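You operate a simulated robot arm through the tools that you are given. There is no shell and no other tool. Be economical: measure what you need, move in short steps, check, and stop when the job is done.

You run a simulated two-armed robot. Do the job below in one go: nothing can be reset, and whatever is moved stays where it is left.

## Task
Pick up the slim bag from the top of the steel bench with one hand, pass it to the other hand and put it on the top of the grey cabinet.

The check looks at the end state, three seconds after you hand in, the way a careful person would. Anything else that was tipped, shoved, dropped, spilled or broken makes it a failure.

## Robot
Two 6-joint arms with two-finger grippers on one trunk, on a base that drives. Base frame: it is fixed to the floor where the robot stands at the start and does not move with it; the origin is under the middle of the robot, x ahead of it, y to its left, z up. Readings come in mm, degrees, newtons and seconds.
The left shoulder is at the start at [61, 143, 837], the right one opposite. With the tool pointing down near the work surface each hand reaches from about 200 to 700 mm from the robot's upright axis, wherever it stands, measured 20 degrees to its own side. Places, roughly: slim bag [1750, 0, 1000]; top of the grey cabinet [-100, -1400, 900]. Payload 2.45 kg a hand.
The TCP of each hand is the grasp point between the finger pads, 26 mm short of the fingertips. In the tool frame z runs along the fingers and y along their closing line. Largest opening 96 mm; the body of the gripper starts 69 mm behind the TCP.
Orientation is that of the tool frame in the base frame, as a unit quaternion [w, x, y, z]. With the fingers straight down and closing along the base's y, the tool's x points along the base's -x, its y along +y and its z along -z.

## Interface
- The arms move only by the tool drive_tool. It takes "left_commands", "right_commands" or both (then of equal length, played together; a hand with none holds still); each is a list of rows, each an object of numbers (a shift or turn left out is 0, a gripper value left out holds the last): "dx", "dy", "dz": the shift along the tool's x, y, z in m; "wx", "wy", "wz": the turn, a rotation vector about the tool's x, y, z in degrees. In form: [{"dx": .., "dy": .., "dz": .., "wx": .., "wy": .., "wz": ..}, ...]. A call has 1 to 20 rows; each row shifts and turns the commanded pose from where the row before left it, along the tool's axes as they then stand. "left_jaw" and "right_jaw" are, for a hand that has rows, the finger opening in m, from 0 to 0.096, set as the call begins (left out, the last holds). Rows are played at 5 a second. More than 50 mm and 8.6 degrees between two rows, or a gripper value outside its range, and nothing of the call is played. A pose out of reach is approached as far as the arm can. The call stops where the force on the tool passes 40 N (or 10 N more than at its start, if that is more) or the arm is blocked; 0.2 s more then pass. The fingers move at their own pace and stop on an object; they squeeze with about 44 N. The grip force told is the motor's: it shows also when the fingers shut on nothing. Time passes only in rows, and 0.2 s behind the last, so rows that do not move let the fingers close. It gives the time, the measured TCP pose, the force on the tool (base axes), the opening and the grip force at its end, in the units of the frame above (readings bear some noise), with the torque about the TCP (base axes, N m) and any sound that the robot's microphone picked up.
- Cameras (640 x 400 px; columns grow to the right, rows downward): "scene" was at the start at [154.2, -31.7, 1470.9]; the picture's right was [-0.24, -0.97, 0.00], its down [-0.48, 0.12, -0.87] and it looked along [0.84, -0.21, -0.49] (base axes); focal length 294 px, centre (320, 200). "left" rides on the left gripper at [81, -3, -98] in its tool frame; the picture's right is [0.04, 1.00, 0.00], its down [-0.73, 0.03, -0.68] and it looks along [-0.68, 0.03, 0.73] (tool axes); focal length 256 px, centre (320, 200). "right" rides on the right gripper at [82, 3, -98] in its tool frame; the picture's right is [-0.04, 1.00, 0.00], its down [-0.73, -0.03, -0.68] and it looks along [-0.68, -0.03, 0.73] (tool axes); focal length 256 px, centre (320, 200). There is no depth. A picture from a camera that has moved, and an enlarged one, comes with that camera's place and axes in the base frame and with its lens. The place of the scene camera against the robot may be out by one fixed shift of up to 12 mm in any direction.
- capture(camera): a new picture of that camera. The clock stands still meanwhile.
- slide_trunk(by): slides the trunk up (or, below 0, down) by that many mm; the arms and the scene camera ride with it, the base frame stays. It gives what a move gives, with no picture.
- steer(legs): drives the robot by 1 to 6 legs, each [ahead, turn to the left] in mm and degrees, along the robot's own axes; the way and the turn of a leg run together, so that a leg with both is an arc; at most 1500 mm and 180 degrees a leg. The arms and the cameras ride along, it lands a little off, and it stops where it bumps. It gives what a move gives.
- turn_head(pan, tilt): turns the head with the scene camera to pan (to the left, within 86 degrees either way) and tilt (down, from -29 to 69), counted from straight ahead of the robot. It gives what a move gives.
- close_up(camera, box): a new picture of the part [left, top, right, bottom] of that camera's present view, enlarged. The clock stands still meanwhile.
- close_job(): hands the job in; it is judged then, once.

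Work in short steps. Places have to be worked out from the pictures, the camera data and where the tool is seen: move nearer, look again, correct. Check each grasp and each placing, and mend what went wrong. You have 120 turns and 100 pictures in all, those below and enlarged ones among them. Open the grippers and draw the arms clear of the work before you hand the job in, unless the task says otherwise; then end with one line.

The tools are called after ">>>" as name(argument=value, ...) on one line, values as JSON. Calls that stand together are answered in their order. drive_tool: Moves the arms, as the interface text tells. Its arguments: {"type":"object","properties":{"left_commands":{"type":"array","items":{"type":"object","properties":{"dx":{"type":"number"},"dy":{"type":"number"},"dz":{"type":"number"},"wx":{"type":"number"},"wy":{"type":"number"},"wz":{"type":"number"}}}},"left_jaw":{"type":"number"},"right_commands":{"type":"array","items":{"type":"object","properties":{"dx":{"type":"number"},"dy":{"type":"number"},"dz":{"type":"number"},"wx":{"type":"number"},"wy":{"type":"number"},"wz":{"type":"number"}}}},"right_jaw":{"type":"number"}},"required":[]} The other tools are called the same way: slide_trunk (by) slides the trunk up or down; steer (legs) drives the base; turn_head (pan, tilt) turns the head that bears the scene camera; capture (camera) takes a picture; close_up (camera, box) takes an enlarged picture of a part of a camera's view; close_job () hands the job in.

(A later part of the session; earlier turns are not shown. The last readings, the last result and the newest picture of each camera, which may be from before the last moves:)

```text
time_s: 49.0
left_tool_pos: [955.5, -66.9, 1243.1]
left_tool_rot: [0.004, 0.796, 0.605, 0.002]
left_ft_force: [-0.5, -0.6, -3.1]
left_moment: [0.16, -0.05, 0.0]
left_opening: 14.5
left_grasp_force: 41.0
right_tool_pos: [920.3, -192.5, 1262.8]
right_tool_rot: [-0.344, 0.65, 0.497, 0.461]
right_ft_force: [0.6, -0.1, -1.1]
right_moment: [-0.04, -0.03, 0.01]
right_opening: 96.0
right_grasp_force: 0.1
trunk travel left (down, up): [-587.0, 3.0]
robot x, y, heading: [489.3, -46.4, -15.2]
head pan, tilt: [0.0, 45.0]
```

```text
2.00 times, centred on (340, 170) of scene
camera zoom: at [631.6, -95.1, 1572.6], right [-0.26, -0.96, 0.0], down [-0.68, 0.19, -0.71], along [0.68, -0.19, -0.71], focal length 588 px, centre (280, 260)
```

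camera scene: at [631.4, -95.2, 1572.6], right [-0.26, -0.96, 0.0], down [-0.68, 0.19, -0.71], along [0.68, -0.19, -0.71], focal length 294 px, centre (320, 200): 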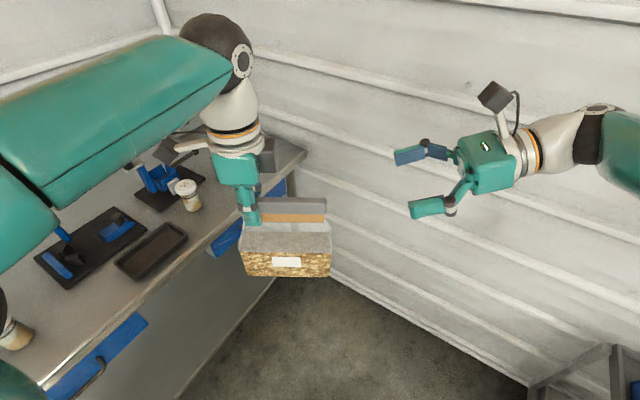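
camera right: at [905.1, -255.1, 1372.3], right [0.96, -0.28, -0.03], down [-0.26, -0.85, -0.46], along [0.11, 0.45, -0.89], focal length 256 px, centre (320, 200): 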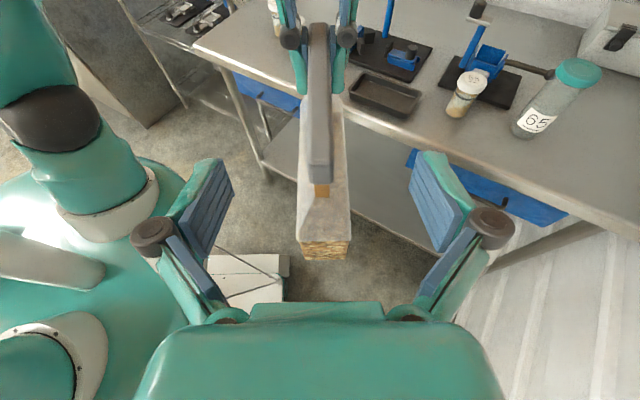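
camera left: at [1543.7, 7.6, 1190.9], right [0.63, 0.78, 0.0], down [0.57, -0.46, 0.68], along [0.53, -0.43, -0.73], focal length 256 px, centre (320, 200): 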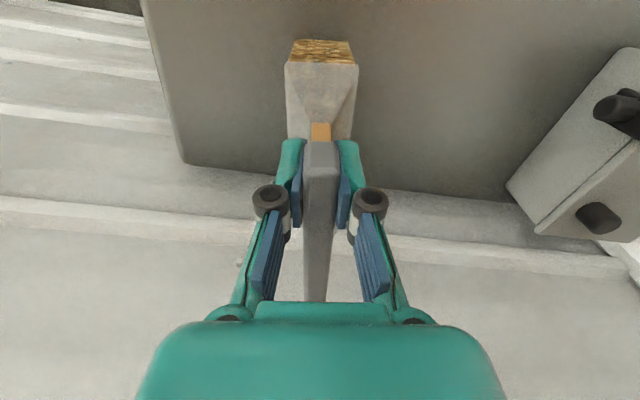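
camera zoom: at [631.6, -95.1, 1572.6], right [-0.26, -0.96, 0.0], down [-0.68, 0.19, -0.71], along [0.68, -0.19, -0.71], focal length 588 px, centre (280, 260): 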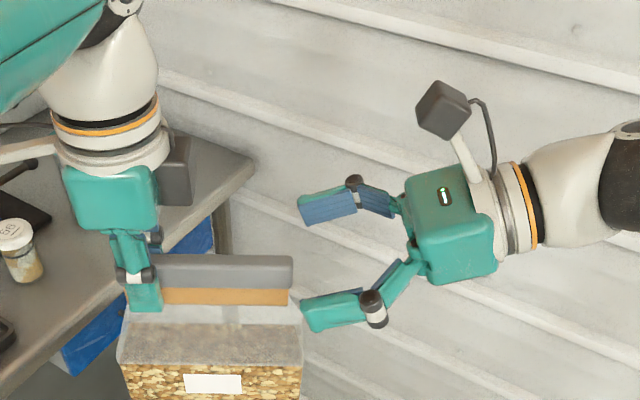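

Clearances look good, so I'll advance the last 50 mm and close the right hand on the bar.

>>> drive_tool(right_commands=[{"dz": 0.025, "dx": -0.003}, {"dz": 0.025}, {}])

>>> close_up(camera="scene", box=[180, 70, 500, 270])

>>> capture(camera="right")

```text
time_s: 49.8
left_tool_pos: [956.1, -67.5, 1243.0]
left_tool_rot: [0.003, 0.797, 0.604, 0.001]
left_ft_force: [-0.8, 0.3, -2.7]
left_moment: [0.14, -0.05, -0.06]
left_opening: 14.3
left_grasp_force: 41.0
right_tool_pos: [932.2, -147.7, 1241.8]
right_tool_rot: [-0.344, 0.65, 0.498, 0.46]
right_ft_force: [0.3, -0.2, 0.7]
right_moment: [-0.01, 0.01, 0.01]
right_opening: 96.1
right_grasp_force: 0.1
trunk travel left (down, up): [-587.0, 3.0]
robot x, y, heading: [489.7, -47.6, -15.3]
head pan, tilt: [0.0, 45.0]
```

```text
2.00 times, centred on (340, 170) of scene
camera zoom: at [631.8, -94.9, 1572.6], right [-0.26, -0.96, 0.0], down [-0.68, 0.19, -0.71], along [0.68, -0.19, -0.71], focal length 588 px, centre (280, 260)
```

zoom: 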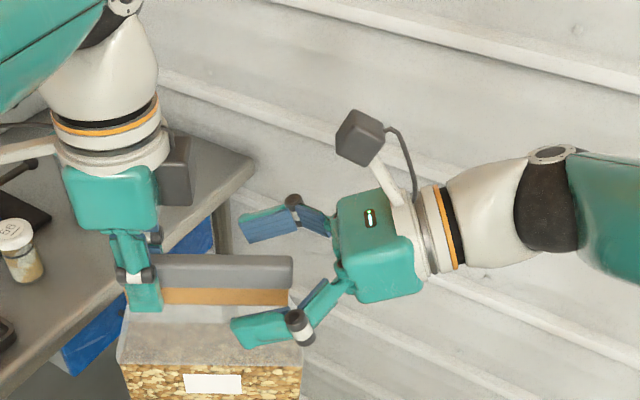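

```text
65 pictures are left
camera right: at [918.0, -208.6, 1352.6], right [0.96, -0.28, -0.03], down [-0.26, -0.85, -0.46], along [0.1, 0.45, -0.89], focal length 256 px, centre (320, 200)
```

right: 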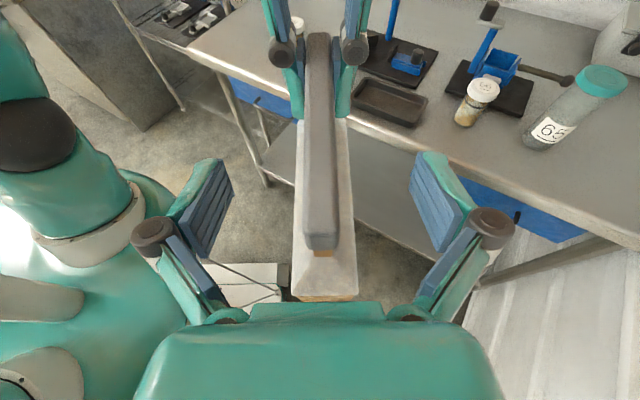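

The bar is centred between the right fingers, so I'll close them.

>>> drive_tool(right_commands=[{}, {}, {}, {}, {}], right_jaw=0.0)

>>> close_up(camera="scene", box=[180, 70, 500, 270])

```text
time_s: 51.0
left_tool_pos: [955.7, -67.1, 1242.5]
left_tool_rot: [0.003, 0.798, 0.603, 0.0]
left_ft_force: [-4.0, -0.2, -1.8]
left_moment: [0.06, 0.02, -0.09]
left_opening: 14.7
left_grasp_force: 40.2
right_tool_pos: [933.8, -147.1, 1243.2]
right_tool_rot: [-0.345, 0.649, 0.499, 0.459]
right_ft_force: [3.8, -0.6, -0.3]
right_moment: [0.06, 0.01, -0.21]
right_opening: 15.5
right_grasp_force: 41.3
trunk travel left (down, up): [-587.0, 3.0]
robot x, y, heading: [492.5, -43.9, -15.4]
head pan, tilt: [0.0, 45.0]
```

```text
2.00 times, centred on (340, 170) of scene
camera zoom: at [632.0, -94.5, 1572.6], right [-0.26, -0.96, 0.0], down [-0.68, 0.19, -0.71], along [0.68, -0.19, -0.71], focal length 588 px, centre (280, 260)
```

zoom: 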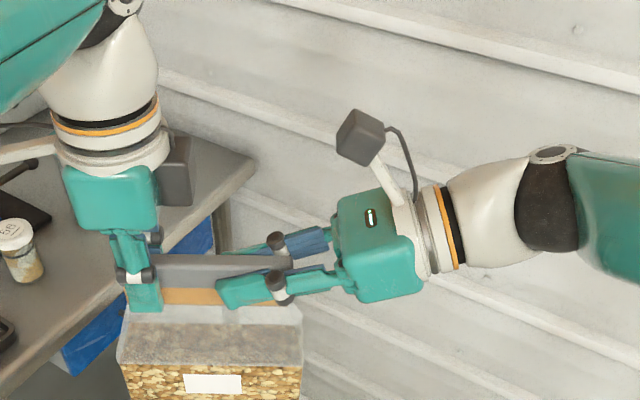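

Both hands now hold the bar. I'll open the left hand and lift it straight up and away.

>>> drive_tool(left_commands=[{}, {}, {}, {}, {"dz": -0.01}, {"dz": -0.03}, {"dz": -0.04}], left_jaw=0.096)

>>> close_up(camera="scene", box=[180, 70, 500, 270])

```text
time_s: 52.6
left_tool_pos: [954.6, -67.2, 1323.4]
left_tool_rot: [0.003, 0.797, 0.604, 0.001]
left_ft_force: [0.4, 0.7, -1.3]
left_moment: [-0.03, 0.0, -0.02]
left_opening: 95.8
left_grasp_force: 0.2
right_tool_pos: [934.5, -147.3, 1243.6]
right_tool_rot: [-0.344, 0.65, 0.498, 0.46]
right_ft_force: [-0.3, -0.1, -0.3]
right_moment: [-0.13, 0.03, -0.01]
right_opening: 15.5
right_grasp_force: 41.9
trunk travel left (down, up): [-587.0, 3.0]
robot x, y, heading: [488.3, -43.4, -15.1]
head pan, tilt: [0.0, 45.0]
```

```text
2.00 times, centred on (340, 170) of scene
camera zoom: at [632.2, -95.2, 1572.5], right [-0.26, -0.96, 0.0], down [-0.68, 0.19, -0.71], along [0.68, -0.19, -0.71], focal length 588 px, centre (280, 260)
```

zoom: 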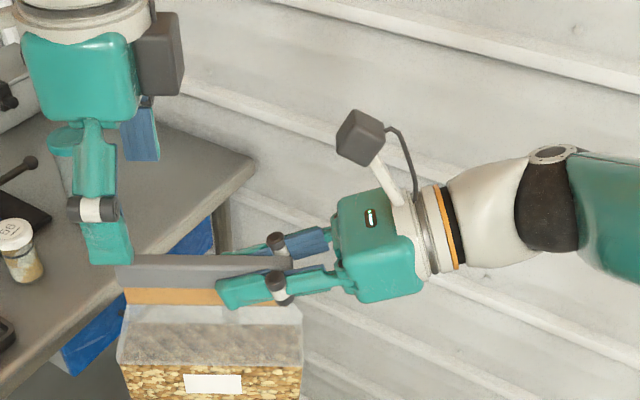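

The right hand holds the bag alone. I'll raise the left hand and move it away to the left, then look toward the cabinet.

>>> drive_tool(left_commands=[{"dz": -0.03}, {"dx": 0.04}, {"dx": 0.04}, {"dx": 0.04, "dy": -0.03}, {"dy": -0.04}, {"dy": -0.04}])

>>> turn_head(pan=-84, tilt=28)

>>> capture(camera="scene")

```text
time_s: 54.0
left_tool_pos: [872.6, 83.5, 1339.6]
left_tool_rot: [0.005, 0.796, 0.605, 0.001]
left_ft_force: [-0.2, 0.8, 0.1]
left_moment: [-0.04, -0.01, 0.0]
left_opening: 95.7
left_grasp_force: 0.0
left hand out of reach, approached as far as the arm can: row 1
right_tool_pos: [932.6, -145.2, 1242.8]
right_tool_rot: [-0.345, 0.649, 0.5, 0.459]
right_ft_force: [-0.4, 0.6, -0.5]
right_moment: [-0.13, 0.05, -0.02]
right_opening: 15.8
right_grasp_force: 41.6
trunk travel left (down, up): [-587.0, 3.0]
robot x, y, heading: [491.8, -49.7, -15.4]
head pan, tilt: [0.0, 45.0]
```

```text
time_s: 55.5
left_tool_pos: [875.0, 81.4, 1339.7]
left_tool_rot: [0.004, 0.797, 0.605, 0.001]
left_ft_force: [0.0, -0.4, 0.4]
left_moment: [0.03, 0.0, -0.01]
left_opening: 96.1
left_grasp_force: 0.1
right_tool_pos: [932.4, -148.0, 1243.4]
right_tool_rot: [-0.345, 0.649, 0.498, 0.46]
right_ft_force: [0.3, 0.1, -0.6]
right_moment: [-0.11, 0.03, -0.02]
right_opening: 15.4
right_grasp_force: 41.1
trunk travel left (down, up): [-587.0, 3.0]
robot x, y, heading: [488.2, -50.5, -15.3]
head pan, tilt: [-84.0, 28.0]
```

```text
62 pictures are left
camera scene: at [538.9, -163.2, 1598.4], right [-0.99, 0.16, 0.0], down [0.07, 0.46, -0.88], along [-0.14, -0.87, -0.47], focal length 294 px, centre (320, 200)
```

scene: 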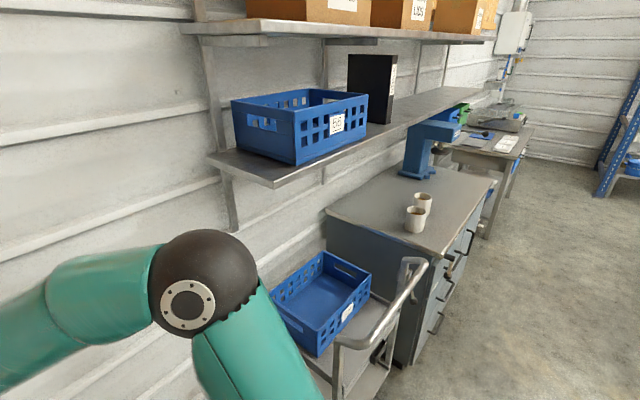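

The cabinet top is free to the right of the mugs, with the press at the back. I'll turn right in place to face the open floor and look at the route.

>>> steer(legs=[[0, -75], [0, -70]])

>>> turn_head(pan=0, tilt=35)

>>> capture(camera="scene")

```text
time_s: 59.0
left_tool_pos: [755.4, -353.2, 1341.0]
left_tool_rot: [0.003, 0.998, 0.062, 0.0]
left_ft_force: [-1.1, -0.2, -0.7]
left_moment: [0.02, -0.09, 0.02]
left_opening: 95.9
left_grasp_force: 0.1
right_tool_pos: [567.9, -495.5, 1240.9]
right_tool_rot: [-0.034, 0.817, 0.056, 0.573]
right_ft_force: [-0.6, -0.9, -0.2]
right_moment: [-0.02, 0.1, -0.01]
right_opening: 15.4
right_grasp_force: 41.8
trunk travel left (down, up): [-587.0, 3.0]
robot x, y, heading: [533.3, -39.7, -84.2]
head pan, tilt: [-84.0, 28.0]
stopped in leg 1: the robot was blocked; the commanded pose is now the measured one
```

```text
time_s: 60.6
left_tool_pos: [759.6, -351.1, 1340.1]
left_tool_rot: [0.004, 0.998, 0.063, -0.002]
left_ft_force: [0.2, -0.5, 0.1]
left_moment: [-0.02, 0.01, 0.0]
left_opening: 96.2
left_grasp_force: 0.0
right_tool_pos: [569.4, -493.7, 1243.6]
right_tool_rot: [-0.034, 0.818, 0.057, 0.572]
right_ft_force: [0.2, -0.4, 1.3]
right_moment: [0.01, 0.13, -0.03]
right_opening: 15.5
right_grasp_force: 41.7
trunk travel left (down, up): [-587.0, 3.0]
robot x, y, heading: [534.8, -39.4, -84.2]
head pan, tilt: [0.0, 35.0]
```

```text
61 pictures are left
camera scene: at [553.3, -197.4, 1587.4], right [-0.99, -0.1, 0.0], down [-0.06, 0.57, -0.82], along [0.08, -0.81, -0.57], focal length 294 px, centre (320, 200)
```

scene: 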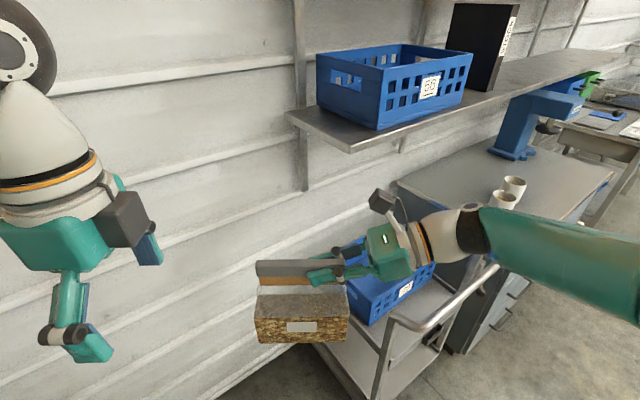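

The turn stopped early with no visible contact or tool force. I'll try a small further turn to see whether it's really obstructed.

>>> steer(legs=[[0, -20]])

```text
time_s: 62.2
left_tool_pos: [638.1, -410.0, 1341.1]
left_tool_rot: [0.004, 0.994, -0.112, -0.002]
left_ft_force: [-0.1, -0.5, -0.5]
left_moment: [-0.01, 0.01, -0.01]
left_opening: 95.9
left_grasp_force: 0.1
right_tool_pos: [412.4, -481.1, 1243.8]
right_tool_rot: [0.067, 0.814, -0.086, 0.57]
right_ft_force: [0.0, 0.6, 0.3]
right_moment: [0.04, 0.16, -0.03]
right_opening: 15.8
right_grasp_force: 41.4
trunk travel left (down, up): [-587.0, 3.0]
robot x, y, heading: [542.9, -45.7, -104.2]
head pan, tilt: [0.0, 35.0]
```

It went through freely. I'll continue the turn.

>>> steer(legs=[[0, -60]])

>>> capture(camera="scene")

```text
time_s: 65.6
left_tool_pos: [278.7, -308.7, 1341.4]
left_tool_rot: [0.002, 0.807, -0.59, -0.004]
left_ft_force: [-0.5, 0.0, 0.0]
left_moment: [-0.03, -0.01, -0.01]
left_opening: 95.8
left_grasp_force: 0.1
right_tool_pos: [104.2, -149.7, 1243.3]
right_tool_rot: [0.34, 0.664, -0.48, 0.462]
right_ft_force: [-0.1, -0.1, 0.3]
right_moment: [0.13, 0.03, 0.0]
right_opening: 15.5
right_grasp_force: 41.5
trunk travel left (down, up): [-587.0, 3.0]
robot x, y, heading: [560.4, -81.7, -163.3]
head pan, tilt: [0.0, 35.0]
```

```text
60 pictures are left
camera scene: at [421.2, -134.1, 1587.3], right [-0.28, 0.96, 0.0], down [0.55, 0.16, -0.82], along [-0.78, -0.23, -0.57], focal length 294 px, centre (320, 200)
```

scene: 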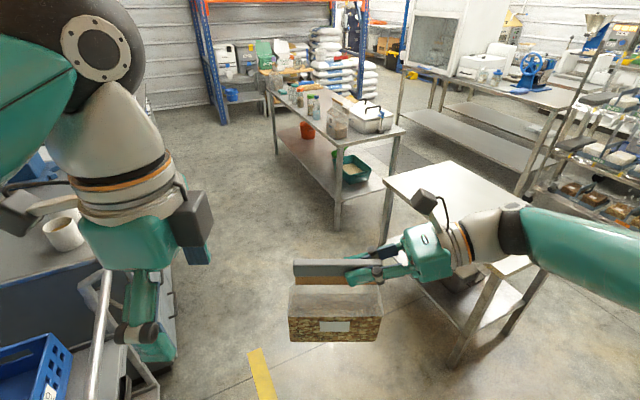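

The route ahead is open floor between a table on the right and the cabinet on the left. I'll drive to about (-250,-400).

>>> steer(legs=[[0, 5], [435, 0], [435, 0]])

```text
time_s: 71.0
left_tool_pos: [-506.9, -639.5, 1341.1]
left_tool_rot: [0.002, 0.827, -0.561, -0.004]
left_ft_force: [0.2, -0.1, 0.2]
left_moment: [0.0, -0.05, 0.03]
left_opening: 96.1
left_grasp_force: 0.0
right_tool_pos: [-693.5, -491.3, 1243.3]
right_tool_rot: [0.323, 0.681, -0.455, 0.474]
right_ft_force: [-0.8, -0.3, -3.3]
right_moment: [0.12, 0.05, 0.02]
right_opening: 15.5
right_grasp_force: 42.1
trunk travel left (down, up): [-587.0, 3.0]
robot x, y, heading: [-249.9, -389.9, -159.0]
head pan, tilt: [0.0, 35.0]
```

I'm at (-250,-390). I'll turn left 30°, drive 320 mm and look at the cabinet.

>>> steer(legs=[[0, 28], [320, 0]])

>>> turn_head(pan=70, tilt=35)

>>> capture(camera="scene")

```text
time_s: 74.8
left_tool_pos: [-561.5, -975.8, 1342.1]
left_tool_rot: [0.003, 0.942, -0.336, -0.003]
left_ft_force: [-0.3, -0.3, -0.1]
left_moment: [0.0, 0.01, 0.01]
left_opening: 96.2
left_grasp_force: 0.1
right_tool_pos: [-793.8, -937.3, 1244.2]
right_tool_rot: [0.195, 0.773, -0.271, 0.539]
right_ft_force: [0.3, 0.3, -3.1]
right_moment: [0.09, 0.13, 0.04]
right_opening: 15.6
right_grasp_force: 41.2
trunk travel left (down, up): [-587.0, 3.0]
robot x, y, heading: [-454.7, -627.5, -130.1]
head pan, tilt: [0.0, 35.0]
```

```text
time_s: 76.2
left_tool_pos: [-561.0, -973.7, 1342.4]
left_tool_rot: [0.003, 0.942, -0.336, -0.003]
left_ft_force: [-0.2, -0.1, -0.2]
left_moment: [0.0, 0.02, 0.0]
left_opening: 96.2
left_grasp_force: 0.0
right_tool_pos: [-793.6, -935.3, 1243.8]
right_tool_rot: [0.196, 0.773, -0.271, 0.539]
right_ft_force: [-0.4, -0.4, -3.4]
right_moment: [0.11, 0.12, 0.01]
right_opening: 15.1
right_grasp_force: 41.8
trunk travel left (down, up): [-587.0, 3.0]
robot x, y, heading: [-455.3, -624.1, -130.2]
head pan, tilt: [70.0, 35.0]
```

```text
59 pictures are left
camera scene: at [-446.0, -759.1, 1587.5], right [-0.87, -0.5, 0.0], down [-0.28, 0.5, -0.82], along [0.41, -0.71, -0.57], focal length 294 px, centre (320, 200)
```

scene: 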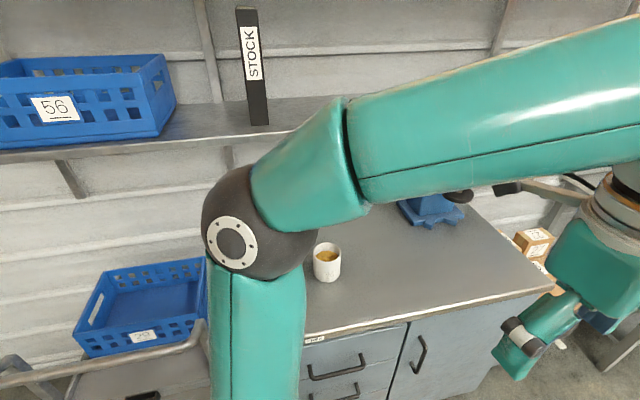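

The cabinet front edge runs along about 222°, and there's free space right of the mugs. I'll aim the bag at about (-383,-1437), drive to about (-738,-1017) and turn to face the cabinet.

>>> steer(legs=[[0, 4], [484, 0]])

>>> steer(legs=[[0, 40]])

>>> steer(legs=[[0, 38]])

>>> turn_head(pan=0, tilt=38)

>>> capture(camera="scene")

```text
time_s: 79.6
left_tool_pos: [-829.9, -1379.9, 1342.4]
left_tool_rot: [0.004, 0.952, -0.305, -0.003]
left_ft_force: [0.2, -0.1, -0.2]
left_moment: [0.02, -0.02, -0.04]
left_opening: 96.1
left_grasp_force: 0.0
right_tool_pos: [-1063.8, -1358.4, 1244.9]
right_tool_rot: [0.176, 0.782, -0.244, 0.546]
right_ft_force: [-1.0, 0.3, -3.2]
right_moment: [0.07, 0.09, 0.01]
right_opening: 15.4
right_grasp_force: 41.4
trunk travel left (down, up): [-587.0, 3.0]
robot x, y, heading: [-742.7, -1027.1, -126.4]
head pan, tilt: [70.0, 35.0]
```

```text
time_s: 82.1
left_tool_pos: [-586.5, -1353.0, 1341.9]
left_tool_rot: [0.005, 0.999, 0.033, -0.001]
left_ft_force: [0.0, 0.9, 1.0]
left_moment: [0.04, 0.01, 0.01]
left_opening: 95.8
left_grasp_force: 0.0
right_tool_pos: [-781.7, -1484.7, 1245.1]
right_tool_rot: [-0.018, 0.818, 0.033, 0.573]
right_ft_force: [0.2, 0.4, -3.0]
right_moment: [-0.05, 0.12, 0.0]
right_opening: 15.5
right_grasp_force: 41.2
trunk travel left (down, up): [-587.0, 3.0]
robot x, y, heading: [-767.2, -1029.6, -87.4]
head pan, tilt: [70.0, 35.0]
```

```text
time_s: 84.5
left_tool_pos: [-425.2, -1169.9, 1343.3]
left_tool_rot: [0.005, 0.933, 0.359, 0.0]
left_ft_force: [0.1, -0.1, 0.3]
left_moment: [0.02, 0.01, 0.03]
left_opening: 95.9
left_grasp_force: 0.1
right_tool_pos: [-497.1, -1394.5, 1245.7]
right_tool_rot: [-0.204, 0.762, 0.299, 0.536]
right_ft_force: [0.6, 0.2, -3.4]
right_moment: [-0.06, 0.11, 0.0]
right_opening: 15.4
right_grasp_force: 41.8
trunk travel left (down, up): [-587.0, 3.0]
robot x, y, heading: [-789.2, -1045.4, -49.6]
head pan, tilt: [70.0, 35.0]
```

```text
time_s: 85.9
left_tool_pos: [-425.2, -1170.1, 1344.2]
left_tool_rot: [0.004, 0.933, 0.359, 0.0]
left_ft_force: [0.3, -0.2, -1.2]
left_moment: [0.0, 0.01, 0.02]
left_opening: 95.8
left_grasp_force: 0.0
right_tool_pos: [-496.2, -1393.6, 1246.4]
right_tool_rot: [-0.205, 0.763, 0.3, 0.535]
right_ft_force: [0.0, -0.4, -3.1]
right_moment: [-0.07, 0.12, 0.05]
right_opening: 15.4
right_grasp_force: 41.5
trunk travel left (down, up): [-587.0, 3.0]
robot x, y, heading: [-791.2, -1045.5, -49.3]
head pan, tilt: [0.0, 38.0]
```

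```text
58 pictures are left
camera scene: at [-687.7, -1167.0, 1582.9], right [-0.76, -0.65, 0.0], down [-0.4, 0.47, -0.79], along [0.51, -0.6, -0.62], focal length 294 px, centre (320, 200)
```

scene: 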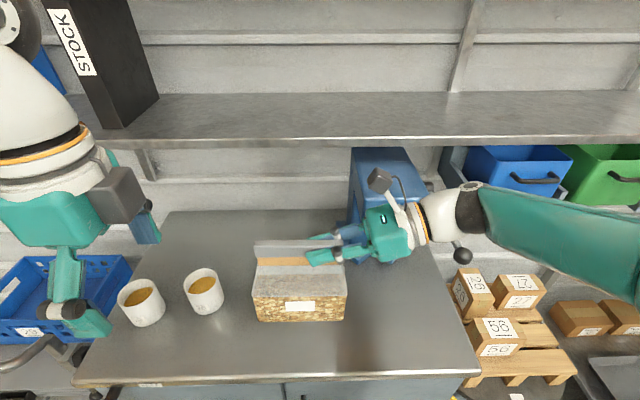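

The bag hovers over the cabinet, right of the two full mugs. The press sits behind my right wrist with a black lever knob nearby, so I'll look closer before moving.

>>> close_up(camera="scene", box=[240, 130, 560, 330])

>>> capture(camera="right")

>>> capture(camera="left")

```text
2.00 times, centred on (400, 230) of scene
camera zoom: at [-687.7, -1167.0, 1582.9], right [-0.76, -0.65, 0.0], down [-0.4, 0.47, -0.79], along [0.51, -0.6, -0.62], focal length 588 px, centre (160, 140)
```

zoom: 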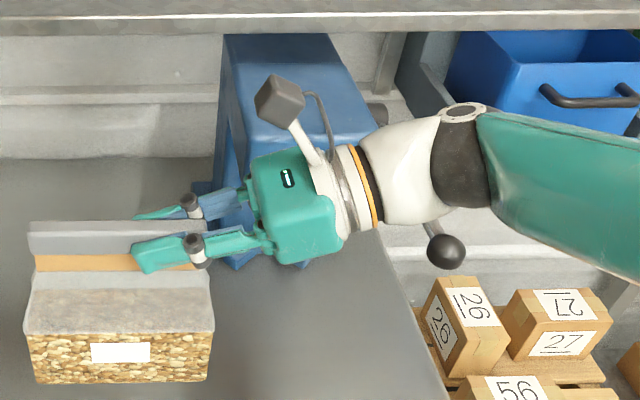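

```text
56 pictures are left
camera right: at [-542.2, -1439.0, 1355.9], right [0.67, -0.75, -0.03], down [-0.67, -0.58, -0.46], along [0.32, 0.32, -0.89], focal length 256 px, centre (320, 200)
```

right: 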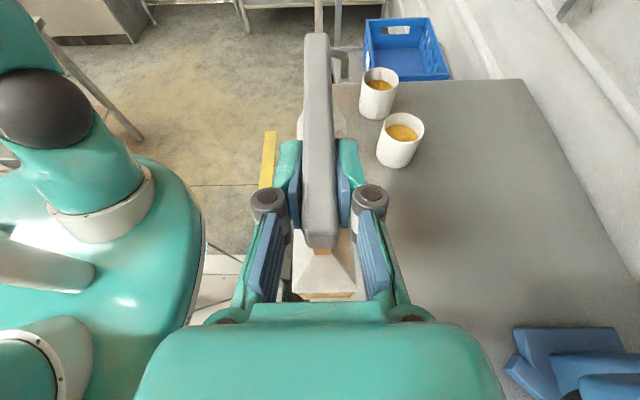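

```text
55 pictures are left
camera left: at [-367.0, -1111.6, 1440.8], right [0.7, -0.71, 0.01], down [-0.53, -0.51, 0.68], along [-0.48, -0.48, -0.73], focal length 256 px, centre (320, 200)
```

left: 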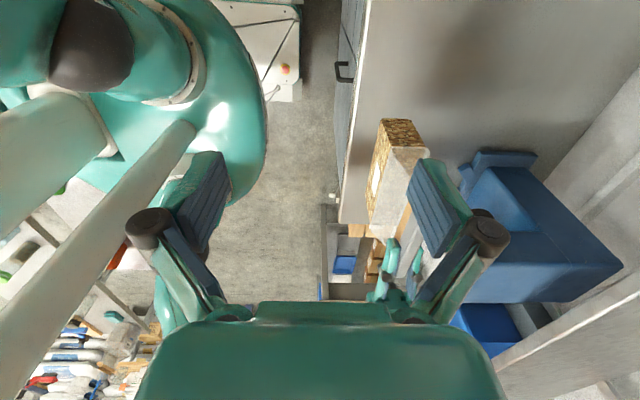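

The right camera shows the bar lined up with the cabinet's front edge, and the press is behind and to the right. I'll move the bag left 45 mm, forward 85 mm and down 60 mm, then recheck clearances.

>>> drive_tool(right_commands=[{"dz": 0.021, "dx": 0.008}, {"dz": 0.021, "dx": 0.008}, {"dy": 0.03}, {"dy": 0.03}, {"dy": 0.025}, {"dx": -0.0282, "dz": 0.0103}, {"dx": -0.0282, "dz": 0.0103}, {}])

>>> capture(camera="scene")

>>> capture(camera="right")

>>> capture(camera="left")

```text
time_s: 87.7
left_tool_pos: [-425.4, -1170.0, 1343.3]
left_tool_rot: [0.005, 0.934, 0.358, 0.0]
left_ft_force: [0.0, 0.1, 0.7]
left_moment: [-0.04, 0.01, 0.0]
left_opening: 96.0
left_grasp_force: 0.1
right_tool_pos: [-406.9, -1428.6, 1187.4]
right_tool_rot: [-0.205, 0.762, 0.299, 0.536]
right_ft_force: [0.3, 0.8, -2.6]
right_moment: [-0.1, 0.11, 0.01]
right_opening: 15.6
right_grasp_force: 41.0
trunk travel left (down, up): [-587.0, 3.0]
robot x, y, heading: [-791.4, -1048.5, -49.1]
head pan, tilt: [0.0, 38.0]
```

```text
54 pictures are left
camera scene: at [-688.2, -1166.9, 1582.9], right [-0.76, -0.65, 0.0], down [-0.4, 0.47, -0.79], along [0.51, -0.6, -0.62], focal length 294 px, centre (320, 200)
```

scene: 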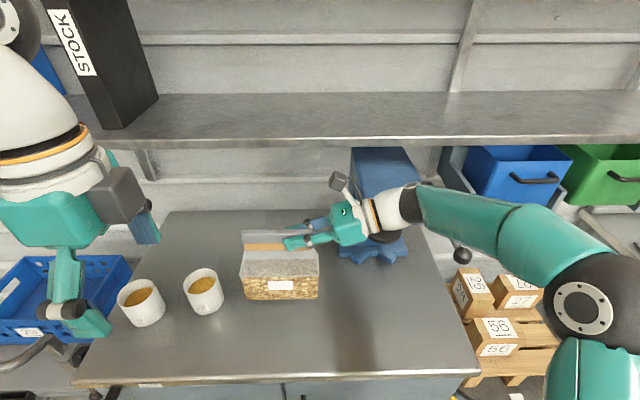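

```text
53 pictures are left
camera right: at [-451.9, -1472.2, 1297.7], right [0.67, -0.75, -0.03], down [-0.67, -0.58, -0.46], along [0.33, 0.32, -0.89], focal length 256 px, centre (320, 200)
```

right: 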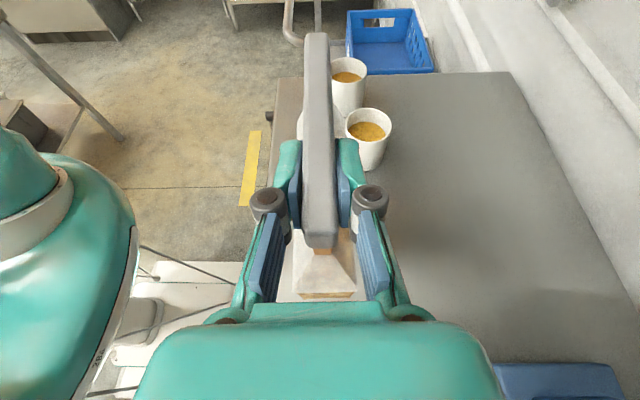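

```text
52 pictures are left
camera left: at [-367.4, -1111.5, 1440.9], right [0.7, -0.71, 0.01], down [-0.53, -0.51, 0.68], along [-0.48, -0.48, -0.73], focal length 256 px, centre (320, 200)
```

left: 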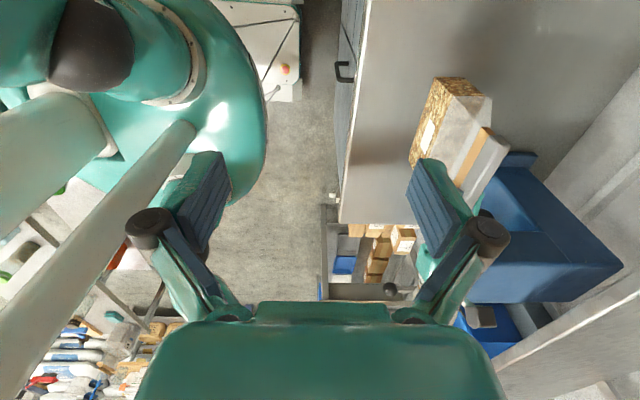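

The knob triangulates to about (-649,-1616,1160), right by my forearm's path down, so descending like this would hit the lever. I'll raise again, back off, move the left hand aside, and then swing the right hand so it reaches in from the front.

>>> drive_tool(right_commands=[{"dx": 0.0282, "dz": -0.0103}, {"dx": 0.0282, "dz": -0.0103}, {"dy": -0.03}, {"dy": -0.03}], left_commands=[{"dx": 0.03}, {"dx": 0.03}, {"dx": 0.03, "dy": -0.02}, {"dy": -0.03}])

>>> capture(camera="scene")

```text
time_s: 88.7
left_tool_pos: [-392.6, -1071.2, 1342.9]
left_tool_rot: [0.005, 0.933, 0.359, 0.0]
left_ft_force: [-0.2, 0.1, 0.7]
left_moment: [-0.03, -0.04, 0.02]
left_opening: 96.3
left_grasp_force: 0.0
right_tool_pos: [-448.0, -1383.3, 1246.0]
right_tool_rot: [-0.205, 0.761, 0.301, 0.536]
right_ft_force: [-0.3, -0.1, -3.1]
right_moment: [-0.05, 0.14, -0.04]
right_opening: 15.2
right_grasp_force: 41.4
trunk travel left (down, up): [-587.0, 3.0]
robot x, y, heading: [-787.7, -1050.2, -49.4]
head pan, tilt: [0.0, 38.0]
```

```text
51 pictures are left
camera scene: at [-689.9, -1165.6, 1583.2], right [-0.76, -0.65, 0.0], down [-0.4, 0.47, -0.79], along [0.51, -0.6, -0.61], focal length 294 px, centre (320, 200)
```

scene: 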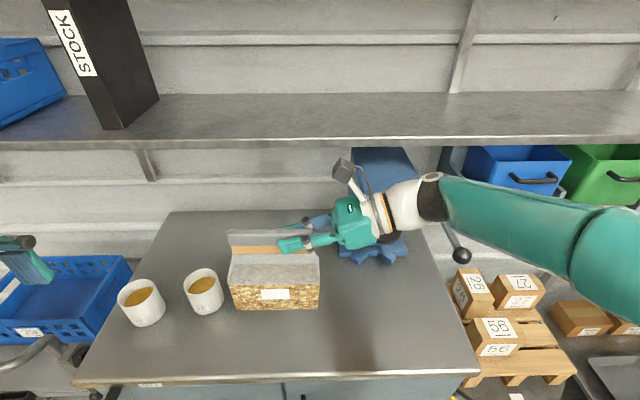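

The lever is behind the forearm and clear for now. I'll rotate the right hand about the vertical by 56°, so the wrist swings back toward me and away from the press.

>>> drive_tool(right_commands=[{"wx": -7.51, "wy": -0.06, "wz": 2.75}, {"wx": -7.51, "wy": -0.06, "wz": 2.75}, {"wx": -7.51, "wy": -0.06, "wz": 2.75}, {"wx": -7.51, "wy": -0.06, "wz": 2.75}, {"wx": -7.51, "wy": -0.06, "wz": 2.75}, {"wx": -7.51, "wy": -0.06, "wz": 2.75}, {"wx": -7.51, "wy": -0.06, "wz": 2.75}, {}])

>>> capture(camera="scene")

>>> capture(camera="right")

```text
time_s: 90.5
left_tool_pos: [-392.0, -1071.8, 1342.0]
left_tool_rot: [0.005, 0.933, 0.359, 0.0]
left_ft_force: [0.2, 0.6, 0.4]
left_moment: [0.01, 0.01, 0.01]
left_opening: 96.1
left_grasp_force: 0.0
right_tool_pos: [-458.4, -1422.5, 1249.1]
right_tool_rot: [0.056, 0.815, -0.083, 0.571]
right_ft_force: [0.4, -0.3, -2.4]
right_moment: [0.0, 0.11, -0.06]
right_opening: 15.3
right_grasp_force: 41.2
right hand out of reach, approached as far as the arm can: row 7
trunk travel left (down, up): [-587.0, 3.0]
robot x, y, heading: [-787.1, -1043.4, -49.2]
head pan, tilt: [0.0, 38.0]
```

```text
50 pictures are left
camera scene: at [-687.4, -1165.9, 1582.9], right [-0.76, -0.65, 0.0], down [-0.4, 0.47, -0.79], along [0.51, -0.6, -0.62], focal length 294 px, centre (320, 200)
```

scene: 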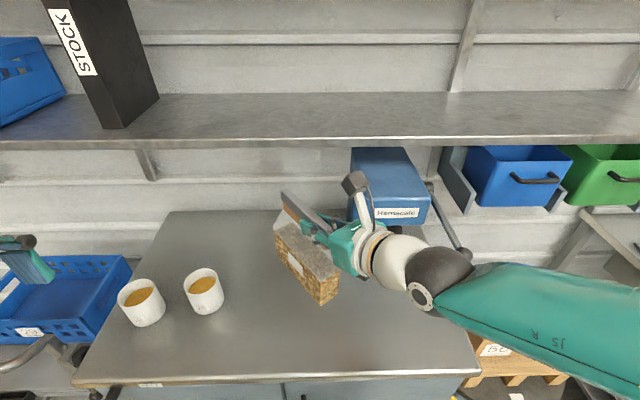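

```text
49 pictures are left
camera right: at [-523.3, -1412.9, 1359.4], right [-0.21, -0.98, -0.04], down [-0.86, 0.21, -0.46], along [0.46, -0.06, -0.89], focal length 256 px, centre (320, 200)
```

right: 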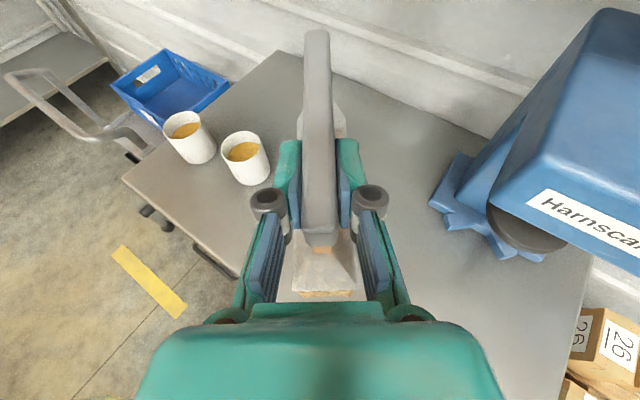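

The wrist is now in front, well away from the lever, though it stopped slightly short of the commanded pose. I'll shift a bit forward and left so the bag sits safely inside the front edge, then re-read.

>>> drive_tool(right_commands=[{"dy": 0.021, "dz": 0.016, "dx": 0.006}, {"dy": 0.021, "dz": 0.016, "dx": 0.006}, {}])

```text
time_s: 91.3
left_tool_pos: [-391.9, -1072.1, 1342.8]
left_tool_rot: [0.004, 0.933, 0.359, 0.0]
left_ft_force: [-0.2, 1.1, 0.4]
left_moment: [-0.01, -0.01, 0.04]
left_opening: 95.9
left_grasp_force: 0.0
right_tool_pos: [-437.1, -1471.8, 1251.3]
right_tool_rot: [0.071, 0.814, -0.095, 0.569]
right_ft_force: [-0.9, 0.9, -3.6]
right_moment: [0.03, 0.15, 0.02]
right_opening: 15.3
right_grasp_force: 41.5
trunk travel left (down, up): [-587.0, 3.0]
robot x, y, heading: [-790.6, -1049.9, -49.1]
head pan, tilt: [0.0, 38.0]
```

The bag centre is now about 165 mm behind the front edge. I'll nudge it slightly away from the press and descend 120 mm, checking readings and clearances.

>>> drive_tool(right_commands=[{"dy": -0.018}, {"dy": -0.018}, {"dx": -0.0282, "dz": 0.0103}, {"dx": -0.0282, "dz": 0.0103}, {"dx": -0.0282, "dz": 0.0103}, {"dx": -0.0282, "dz": 0.0103}, {}])

>>> capture(camera="scene")

>>> capture(camera="right")

>>> capture(camera="left")

```text
time_s: 92.9
left_tool_pos: [-392.1, -1071.6, 1342.8]
left_tool_rot: [0.004, 0.933, 0.359, 0.0]
left_ft_force: [0.3, 1.2, -0.1]
left_moment: [-0.03, -0.02, -0.01]
left_opening: 96.0
left_grasp_force: 0.1
right_tool_pos: [-434.1, -1455.9, 1130.9]
right_tool_rot: [0.068, 0.813, -0.093, 0.57]
right_ft_force: [-0.3, -0.6, -4.2]
right_moment: [0.01, 0.12, -0.02]
right_opening: 15.5
right_grasp_force: 41.7
right hand out of reach, approached as far as the arm can: row 2, 5
trunk travel left (down, up): [-587.0, 3.0]
robot x, y, heading: [-793.4, -1048.8, -49.2]
head pan, tilt: [0.0, 38.0]
```

```text
48 pictures are left
camera scene: at [-688.6, -1166.6, 1583.0], right [-0.76, -0.65, 0.0], down [-0.4, 0.47, -0.79], along [0.51, -0.6, -0.62], focal length 294 px, centre (320, 200)
```

scene: 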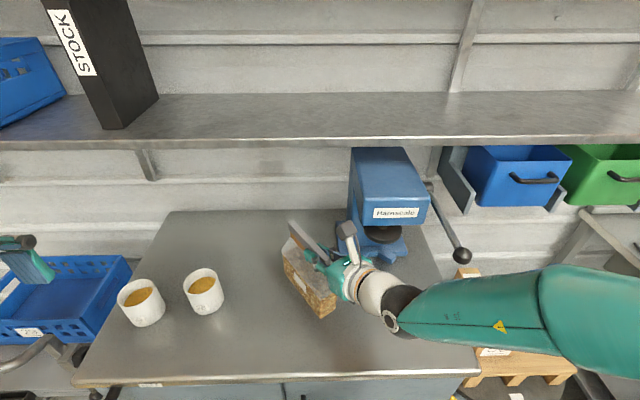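

```text
47 pictures are left
camera right: at [-497.4, -1442.6, 1240.9], right [-0.24, -0.97, -0.03], down [-0.86, 0.23, -0.46], along [0.45, -0.08, -0.89], focal length 256 px, centre (320, 200)
```

right: 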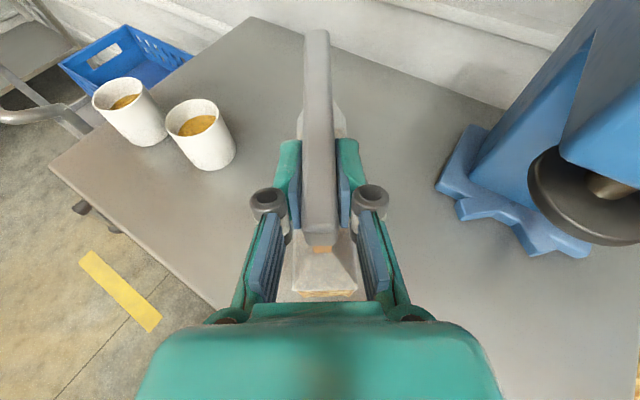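

```text
46 pictures are left
camera left: at [-335.1, -1014.0, 1439.5], right [0.7, -0.71, 0.01], down [-0.53, -0.51, 0.68], along [-0.48, -0.48, -0.73], focal length 256 px, centre (320, 200)
```

left: 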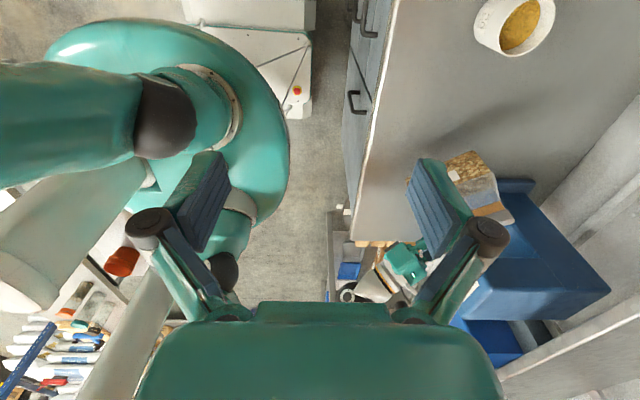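

All clear of the press, lever and mugs, and the bag's bottom is at about 967. I'll go down another 50 mm and look at the gap.

>>> drive_tool(right_commands=[{"dx": -0.0188, "dz": 0.0069}, {"dx": -0.0188, "dz": 0.0069}, {"dx": -0.0094, "dz": 0.0034}, {}])

>>> close_up(camera="scene", box=[220, 190, 460, 340])

```text
time_s: 93.9
left_tool_pos: [-390.9, -1073.3, 1341.7]
left_tool_rot: [0.004, 0.933, 0.36, 0.0]
left_ft_force: [-0.7, 0.1, 0.3]
left_moment: [0.03, 0.01, -0.02]
left_opening: 95.7
left_grasp_force: 0.0
right_tool_pos: [-434.1, -1457.0, 1079.8]
right_tool_rot: [0.069, 0.813, -0.093, 0.57]
right_ft_force: [-0.1, 0.0, -3.4]
right_moment: [0.03, 0.12, -0.01]
right_opening: 15.4
right_grasp_force: 41.0
trunk travel left (down, up): [-587.0, 3.0]
robot x, y, heading: [-790.6, -1047.0, -49.2]
head pan, tilt: [0.0, 38.0]
```

```text
2.67 times, centred on (340, 265) of scene
camera zoom: at [-688.1, -1167.0, 1582.9], right [-0.76, -0.65, 0.0], down [-0.4, 0.47, -0.79], along [0.51, -0.6, -0.62], focal length 784 px, centre (267, 27)
```

zoom: 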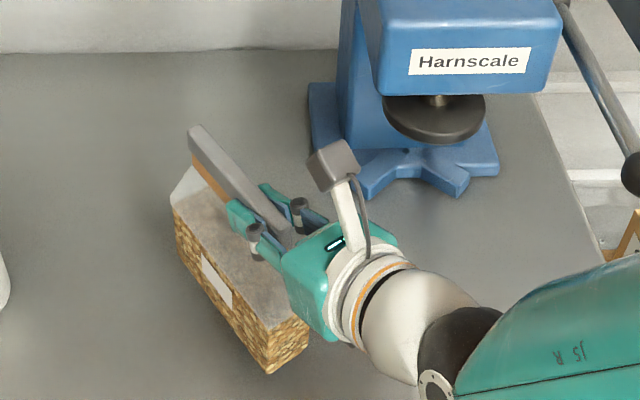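

There's still a gap, so I'll keep lowering in small steps, watching for contact force.

>>> drive_tool(right_commands=[{"dx": -0.0056, "dz": 0.0021}, {"dx": -0.0056, "dz": 0.0021}, {"dx": -0.0056, "dz": 0.0021}, {"dx": -0.0056, "dz": 0.0021}])

>>> close_up(camera="scene", box=[220, 190, 460, 340])

```text
time_s: 94.9
left_tool_pos: [-392.2, -1074.5, 1341.2]
left_tool_rot: [0.004, 0.933, 0.359, 0.0]
left_ft_force: [-0.5, -0.4, -0.5]
left_moment: [0.02, -0.03, -0.02]
left_opening: 95.9
left_grasp_force: 0.1
right_tool_pos: [-433.7, -1457.5, 1055.5]
right_tool_rot: [0.07, 0.813, -0.095, 0.57]
right_ft_force: [-1.4, -0.1, -2.4]
right_moment: [0.06, 0.14, 0.0]
right_opening: 15.7
right_grasp_force: 41.3
trunk travel left (down, up): [-587.0, 3.0]
robot x, y, heading: [-790.0, -1046.9, -49.1]
head pan, tilt: [0.0, 38.0]
```

```text
2.67 times, centred on (340, 265) of scene
camera zoom: at [-687.9, -1167.3, 1582.9], right [-0.76, -0.65, 0.0], down [-0.4, 0.47, -0.79], along [0.51, -0.6, -0.62], focal length 784 px, centre (267, 27)
```

zoom: 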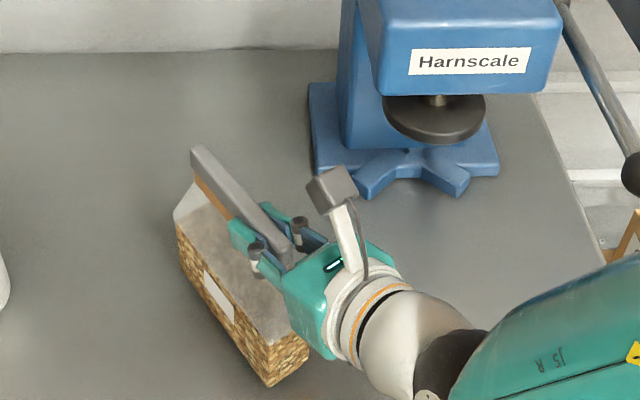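

No contact yet at TCP z 1055. I'll continue lowering.

>>> drive_tool(right_commands=[{"dx": -0.0047, "dz": 0.0017}, {"dx": -0.0047, "dz": 0.0017}, {"dx": -0.0047, "dz": 0.0017}, {"dx": -0.0047, "dz": 0.0017}])

```text
time_s: 95.9
left_tool_pos: [-391.2, -1073.1, 1342.4]
left_tool_rot: [0.005, 0.933, 0.359, 0.0]
left_ft_force: [0.7, 0.5, 0.4]
left_moment: [0.02, 0.0, -0.03]
left_opening: 96.1
left_grasp_force: 0.0
right_tool_pos: [-433.9, -1457.2, 1038.0]
right_tool_rot: [0.069, 0.813, -0.093, 0.571]
right_ft_force: [-0.6, 0.2, 0.8]
right_moment: [0.14, 0.39, 0.03]
right_opening: 15.8
right_grasp_force: 41.9
trunk travel left (down, up): [-587.0, 3.0]
robot x, y, heading: [-789.0, -1045.4, -49.3]
head pan, tilt: [0.0, 38.0]
```

The first light contact shows at TCP z 1038, so the surface is near 874. I'll look closely from the right and scene cameras to judge how level the bag is.

>>> close_up(camera="scene", box=[240, 220, 400, 320])

>>> close_up(camera="left", box=[380, 100, 620, 250])

```text
4.00 times, centred on (320, 270) of scene
camera zoom: at [-688.4, -1166.7, 1583.0], right [-0.76, -0.65, 0.0], down [-0.4, 0.47, -0.79], along [0.51, -0.6, -0.62], focal length 1176 px, centre (320, -80)
```

zoom: 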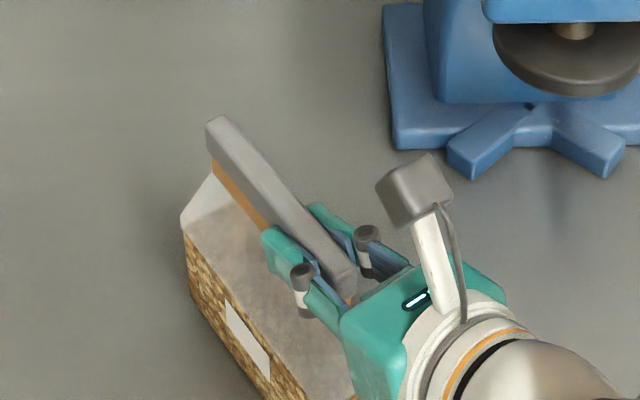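

```text
2.67 times, centred on (500, 175) of left
camera zoom: at [-334.9, -1014.1, 1439.5], right [0.7, -0.71, 0.01], down [-0.53, -0.51, 0.68], along [-0.48, -0.48, -0.73], focal length 683 px, centre (-160, 267)
```

zoom: 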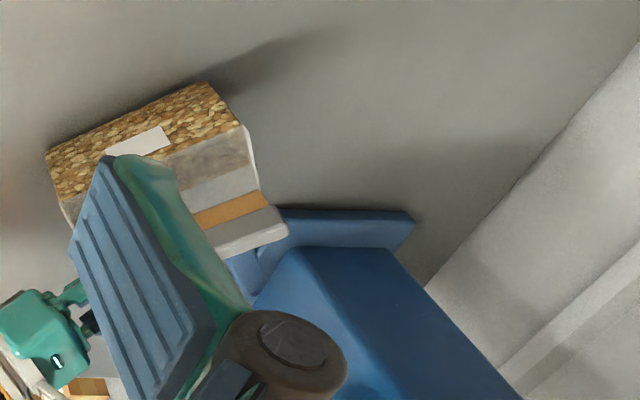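

The near end touches while the far end has a slight gap. I'll pitch the bag 1.5° to level it and lower 2 mm.

>>> drive_tool(right_commands=[{"wy": -1.5}, {"dx": -0.0019, "dz": 0.0007}, {}])

>>> close_up(camera="left", box=[380, 100, 540, 200])

```text
time_s: 96.7
left_tool_pos: [-393.1, -1072.1, 1342.1]
left_tool_rot: [0.005, 0.933, 0.359, -0.001]
left_ft_force: [0.4, 1.2, -0.1]
left_moment: [0.04, 0.0, 0.03]
left_opening: 96.0
left_grasp_force: 0.0
right_tool_pos: [-433.8, -1457.8, 1036.8]
right_tool_rot: [0.069, 0.819, -0.094, 0.561]
right_ft_force: [0.4, -1.7, 12.8]
right_moment: [0.21, 0.61, 0.03]
right_opening: 15.3
right_grasp_force: 41.3
trunk travel left (down, up): [-587.0, 3.0]
robot x, y, heading: [-792.2, -1045.9, -49.4]
head pan, tilt: [0.0, 38.0]
```

```text
4.00 times, centred on (460, 150) of left
camera zoom: at [-335.6, -1013.5, 1439.8], right [0.7, -0.71, 0.01], down [-0.53, -0.51, 0.68], along [-0.48, -0.48, -0.73], focal length 1024 px, centre (-240, 400)
```

zoom: 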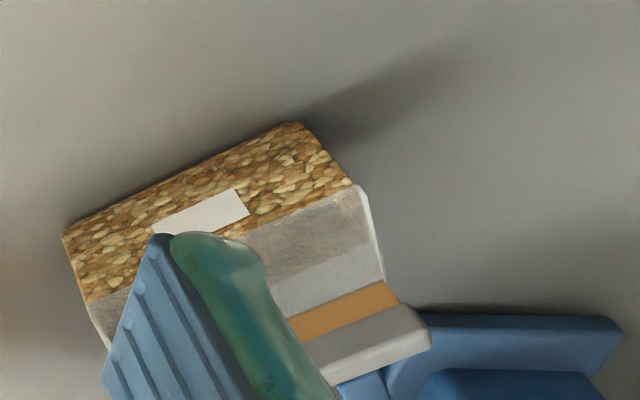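

The contact force is 16 N and still acts at the near end. I'll pitch another 2°.

>>> drive_tool(right_commands=[{"wy": -1}, {"wy": -1}, {}])

```text
time_s: 97.5
left_tool_pos: [-392.5, -1070.9, 1343.6]
left_tool_rot: [0.004, 0.933, 0.36, 0.0]
left_ft_force: [0.3, -0.5, -0.3]
left_moment: [0.0, -0.01, -0.02]
left_opening: 95.8
left_grasp_force: 0.1
right_tool_pos: [-434.2, -1458.1, 1037.0]
right_tool_rot: [0.067, 0.827, -0.094, 0.55]
right_ft_force: [6.6, -1.5, 18.8]
right_moment: [-0.16, -1.03, -0.02]
right_opening: 15.9
right_grasp_force: 41.5
trunk travel left (down, up): [-587.0, 3.0]
robot x, y, heading: [-789.8, -1045.1, -49.6]
head pan, tilt: [0.0, 38.0]
```

The contact is now centred near the bag's middle, so it's flat on the surface. I'll ease the pitch slightly and open the right hand partway.

>>> drive_tool(right_commands=[{"wy": 0.4}, {}])

>>> drive_tool(right_commands=[{}, {}, {}], right_jaw=0.06)

>>> capture(camera="right")

>>> close_up(camera="scene", box=[220, 190, 460, 340])

```text
time_s: 98.1
left_tool_pos: [-392.9, -1072.5, 1343.0]
left_tool_rot: [0.004, 0.934, 0.358, 0.0]
left_ft_force: [0.1, 0.2, 0.5]
left_moment: [0.0, 0.02, 0.0]
left_opening: 95.8
left_grasp_force: 0.0
right_tool_pos: [-435.0, -1456.7, 1037.7]
right_tool_rot: [0.067, 0.826, -0.095, 0.551]
right_ft_force: [3.8, -1.4, 24.0]
right_moment: [0.11, 0.23, -0.02]
right_opening: 15.6
right_grasp_force: 41.6
trunk travel left (down, up): [-587.0, 3.0]
robot x, y, heading: [-788.0, -1050.6, -49.2]
head pan, tilt: [0.0, 38.0]
```

```text
time_s: 98.9
left_tool_pos: [-392.7, -1072.3, 1342.3]
left_tool_rot: [0.004, 0.933, 0.359, -0.001]
left_ft_force: [0.5, -0.3, -0.5]
left_moment: [-0.03, -0.02, 0.02]
left_opening: 95.8
left_grasp_force: 0.1
right_tool_pos: [-435.0, -1458.0, 1035.3]
right_tool_rot: [0.065, 0.828, -0.095, 0.548]
right_ft_force: [-0.1, -0.4, -0.2]
right_moment: [-0.01, -0.01, 0.01]
right_opening: 60.0
right_grasp_force: 0.0
trunk travel left (down, up): [-587.0, 3.0]
robot x, y, heading: [-790.4, -1045.1, -49.4]
head pan, tilt: [0.0, 38.0]
```

```text
40 pictures are left
camera right: at [-492.0, -1445.3, 1148.0], right [-0.24, -0.97, -0.03], down [-0.88, 0.23, -0.41], along [0.4, -0.07, -0.91], focal length 256 px, centre (320, 200)
```

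right: 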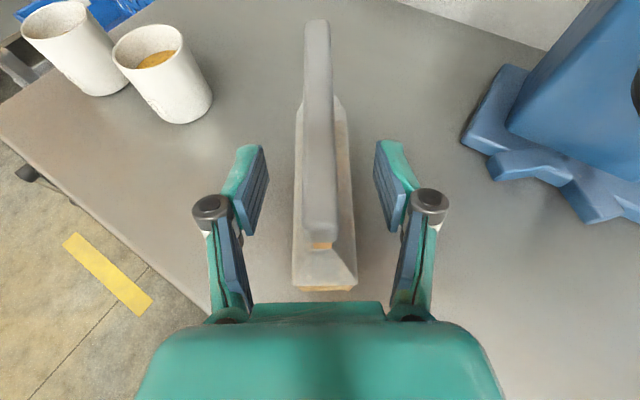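

```text
2.67 times, centred on (340, 265) of scene
camera zoom: at [-688.1, -1167.0, 1582.8], right [-0.76, -0.65, 0.0], down [-0.4, 0.47, -0.79], along [0.51, -0.6, -0.62], focal length 784 px, centre (267, 27)
```

zoom: 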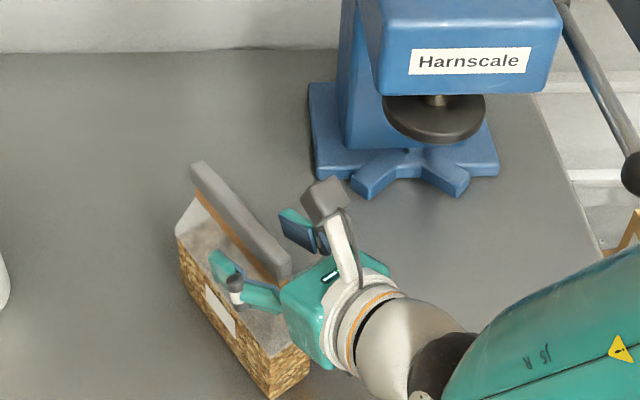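

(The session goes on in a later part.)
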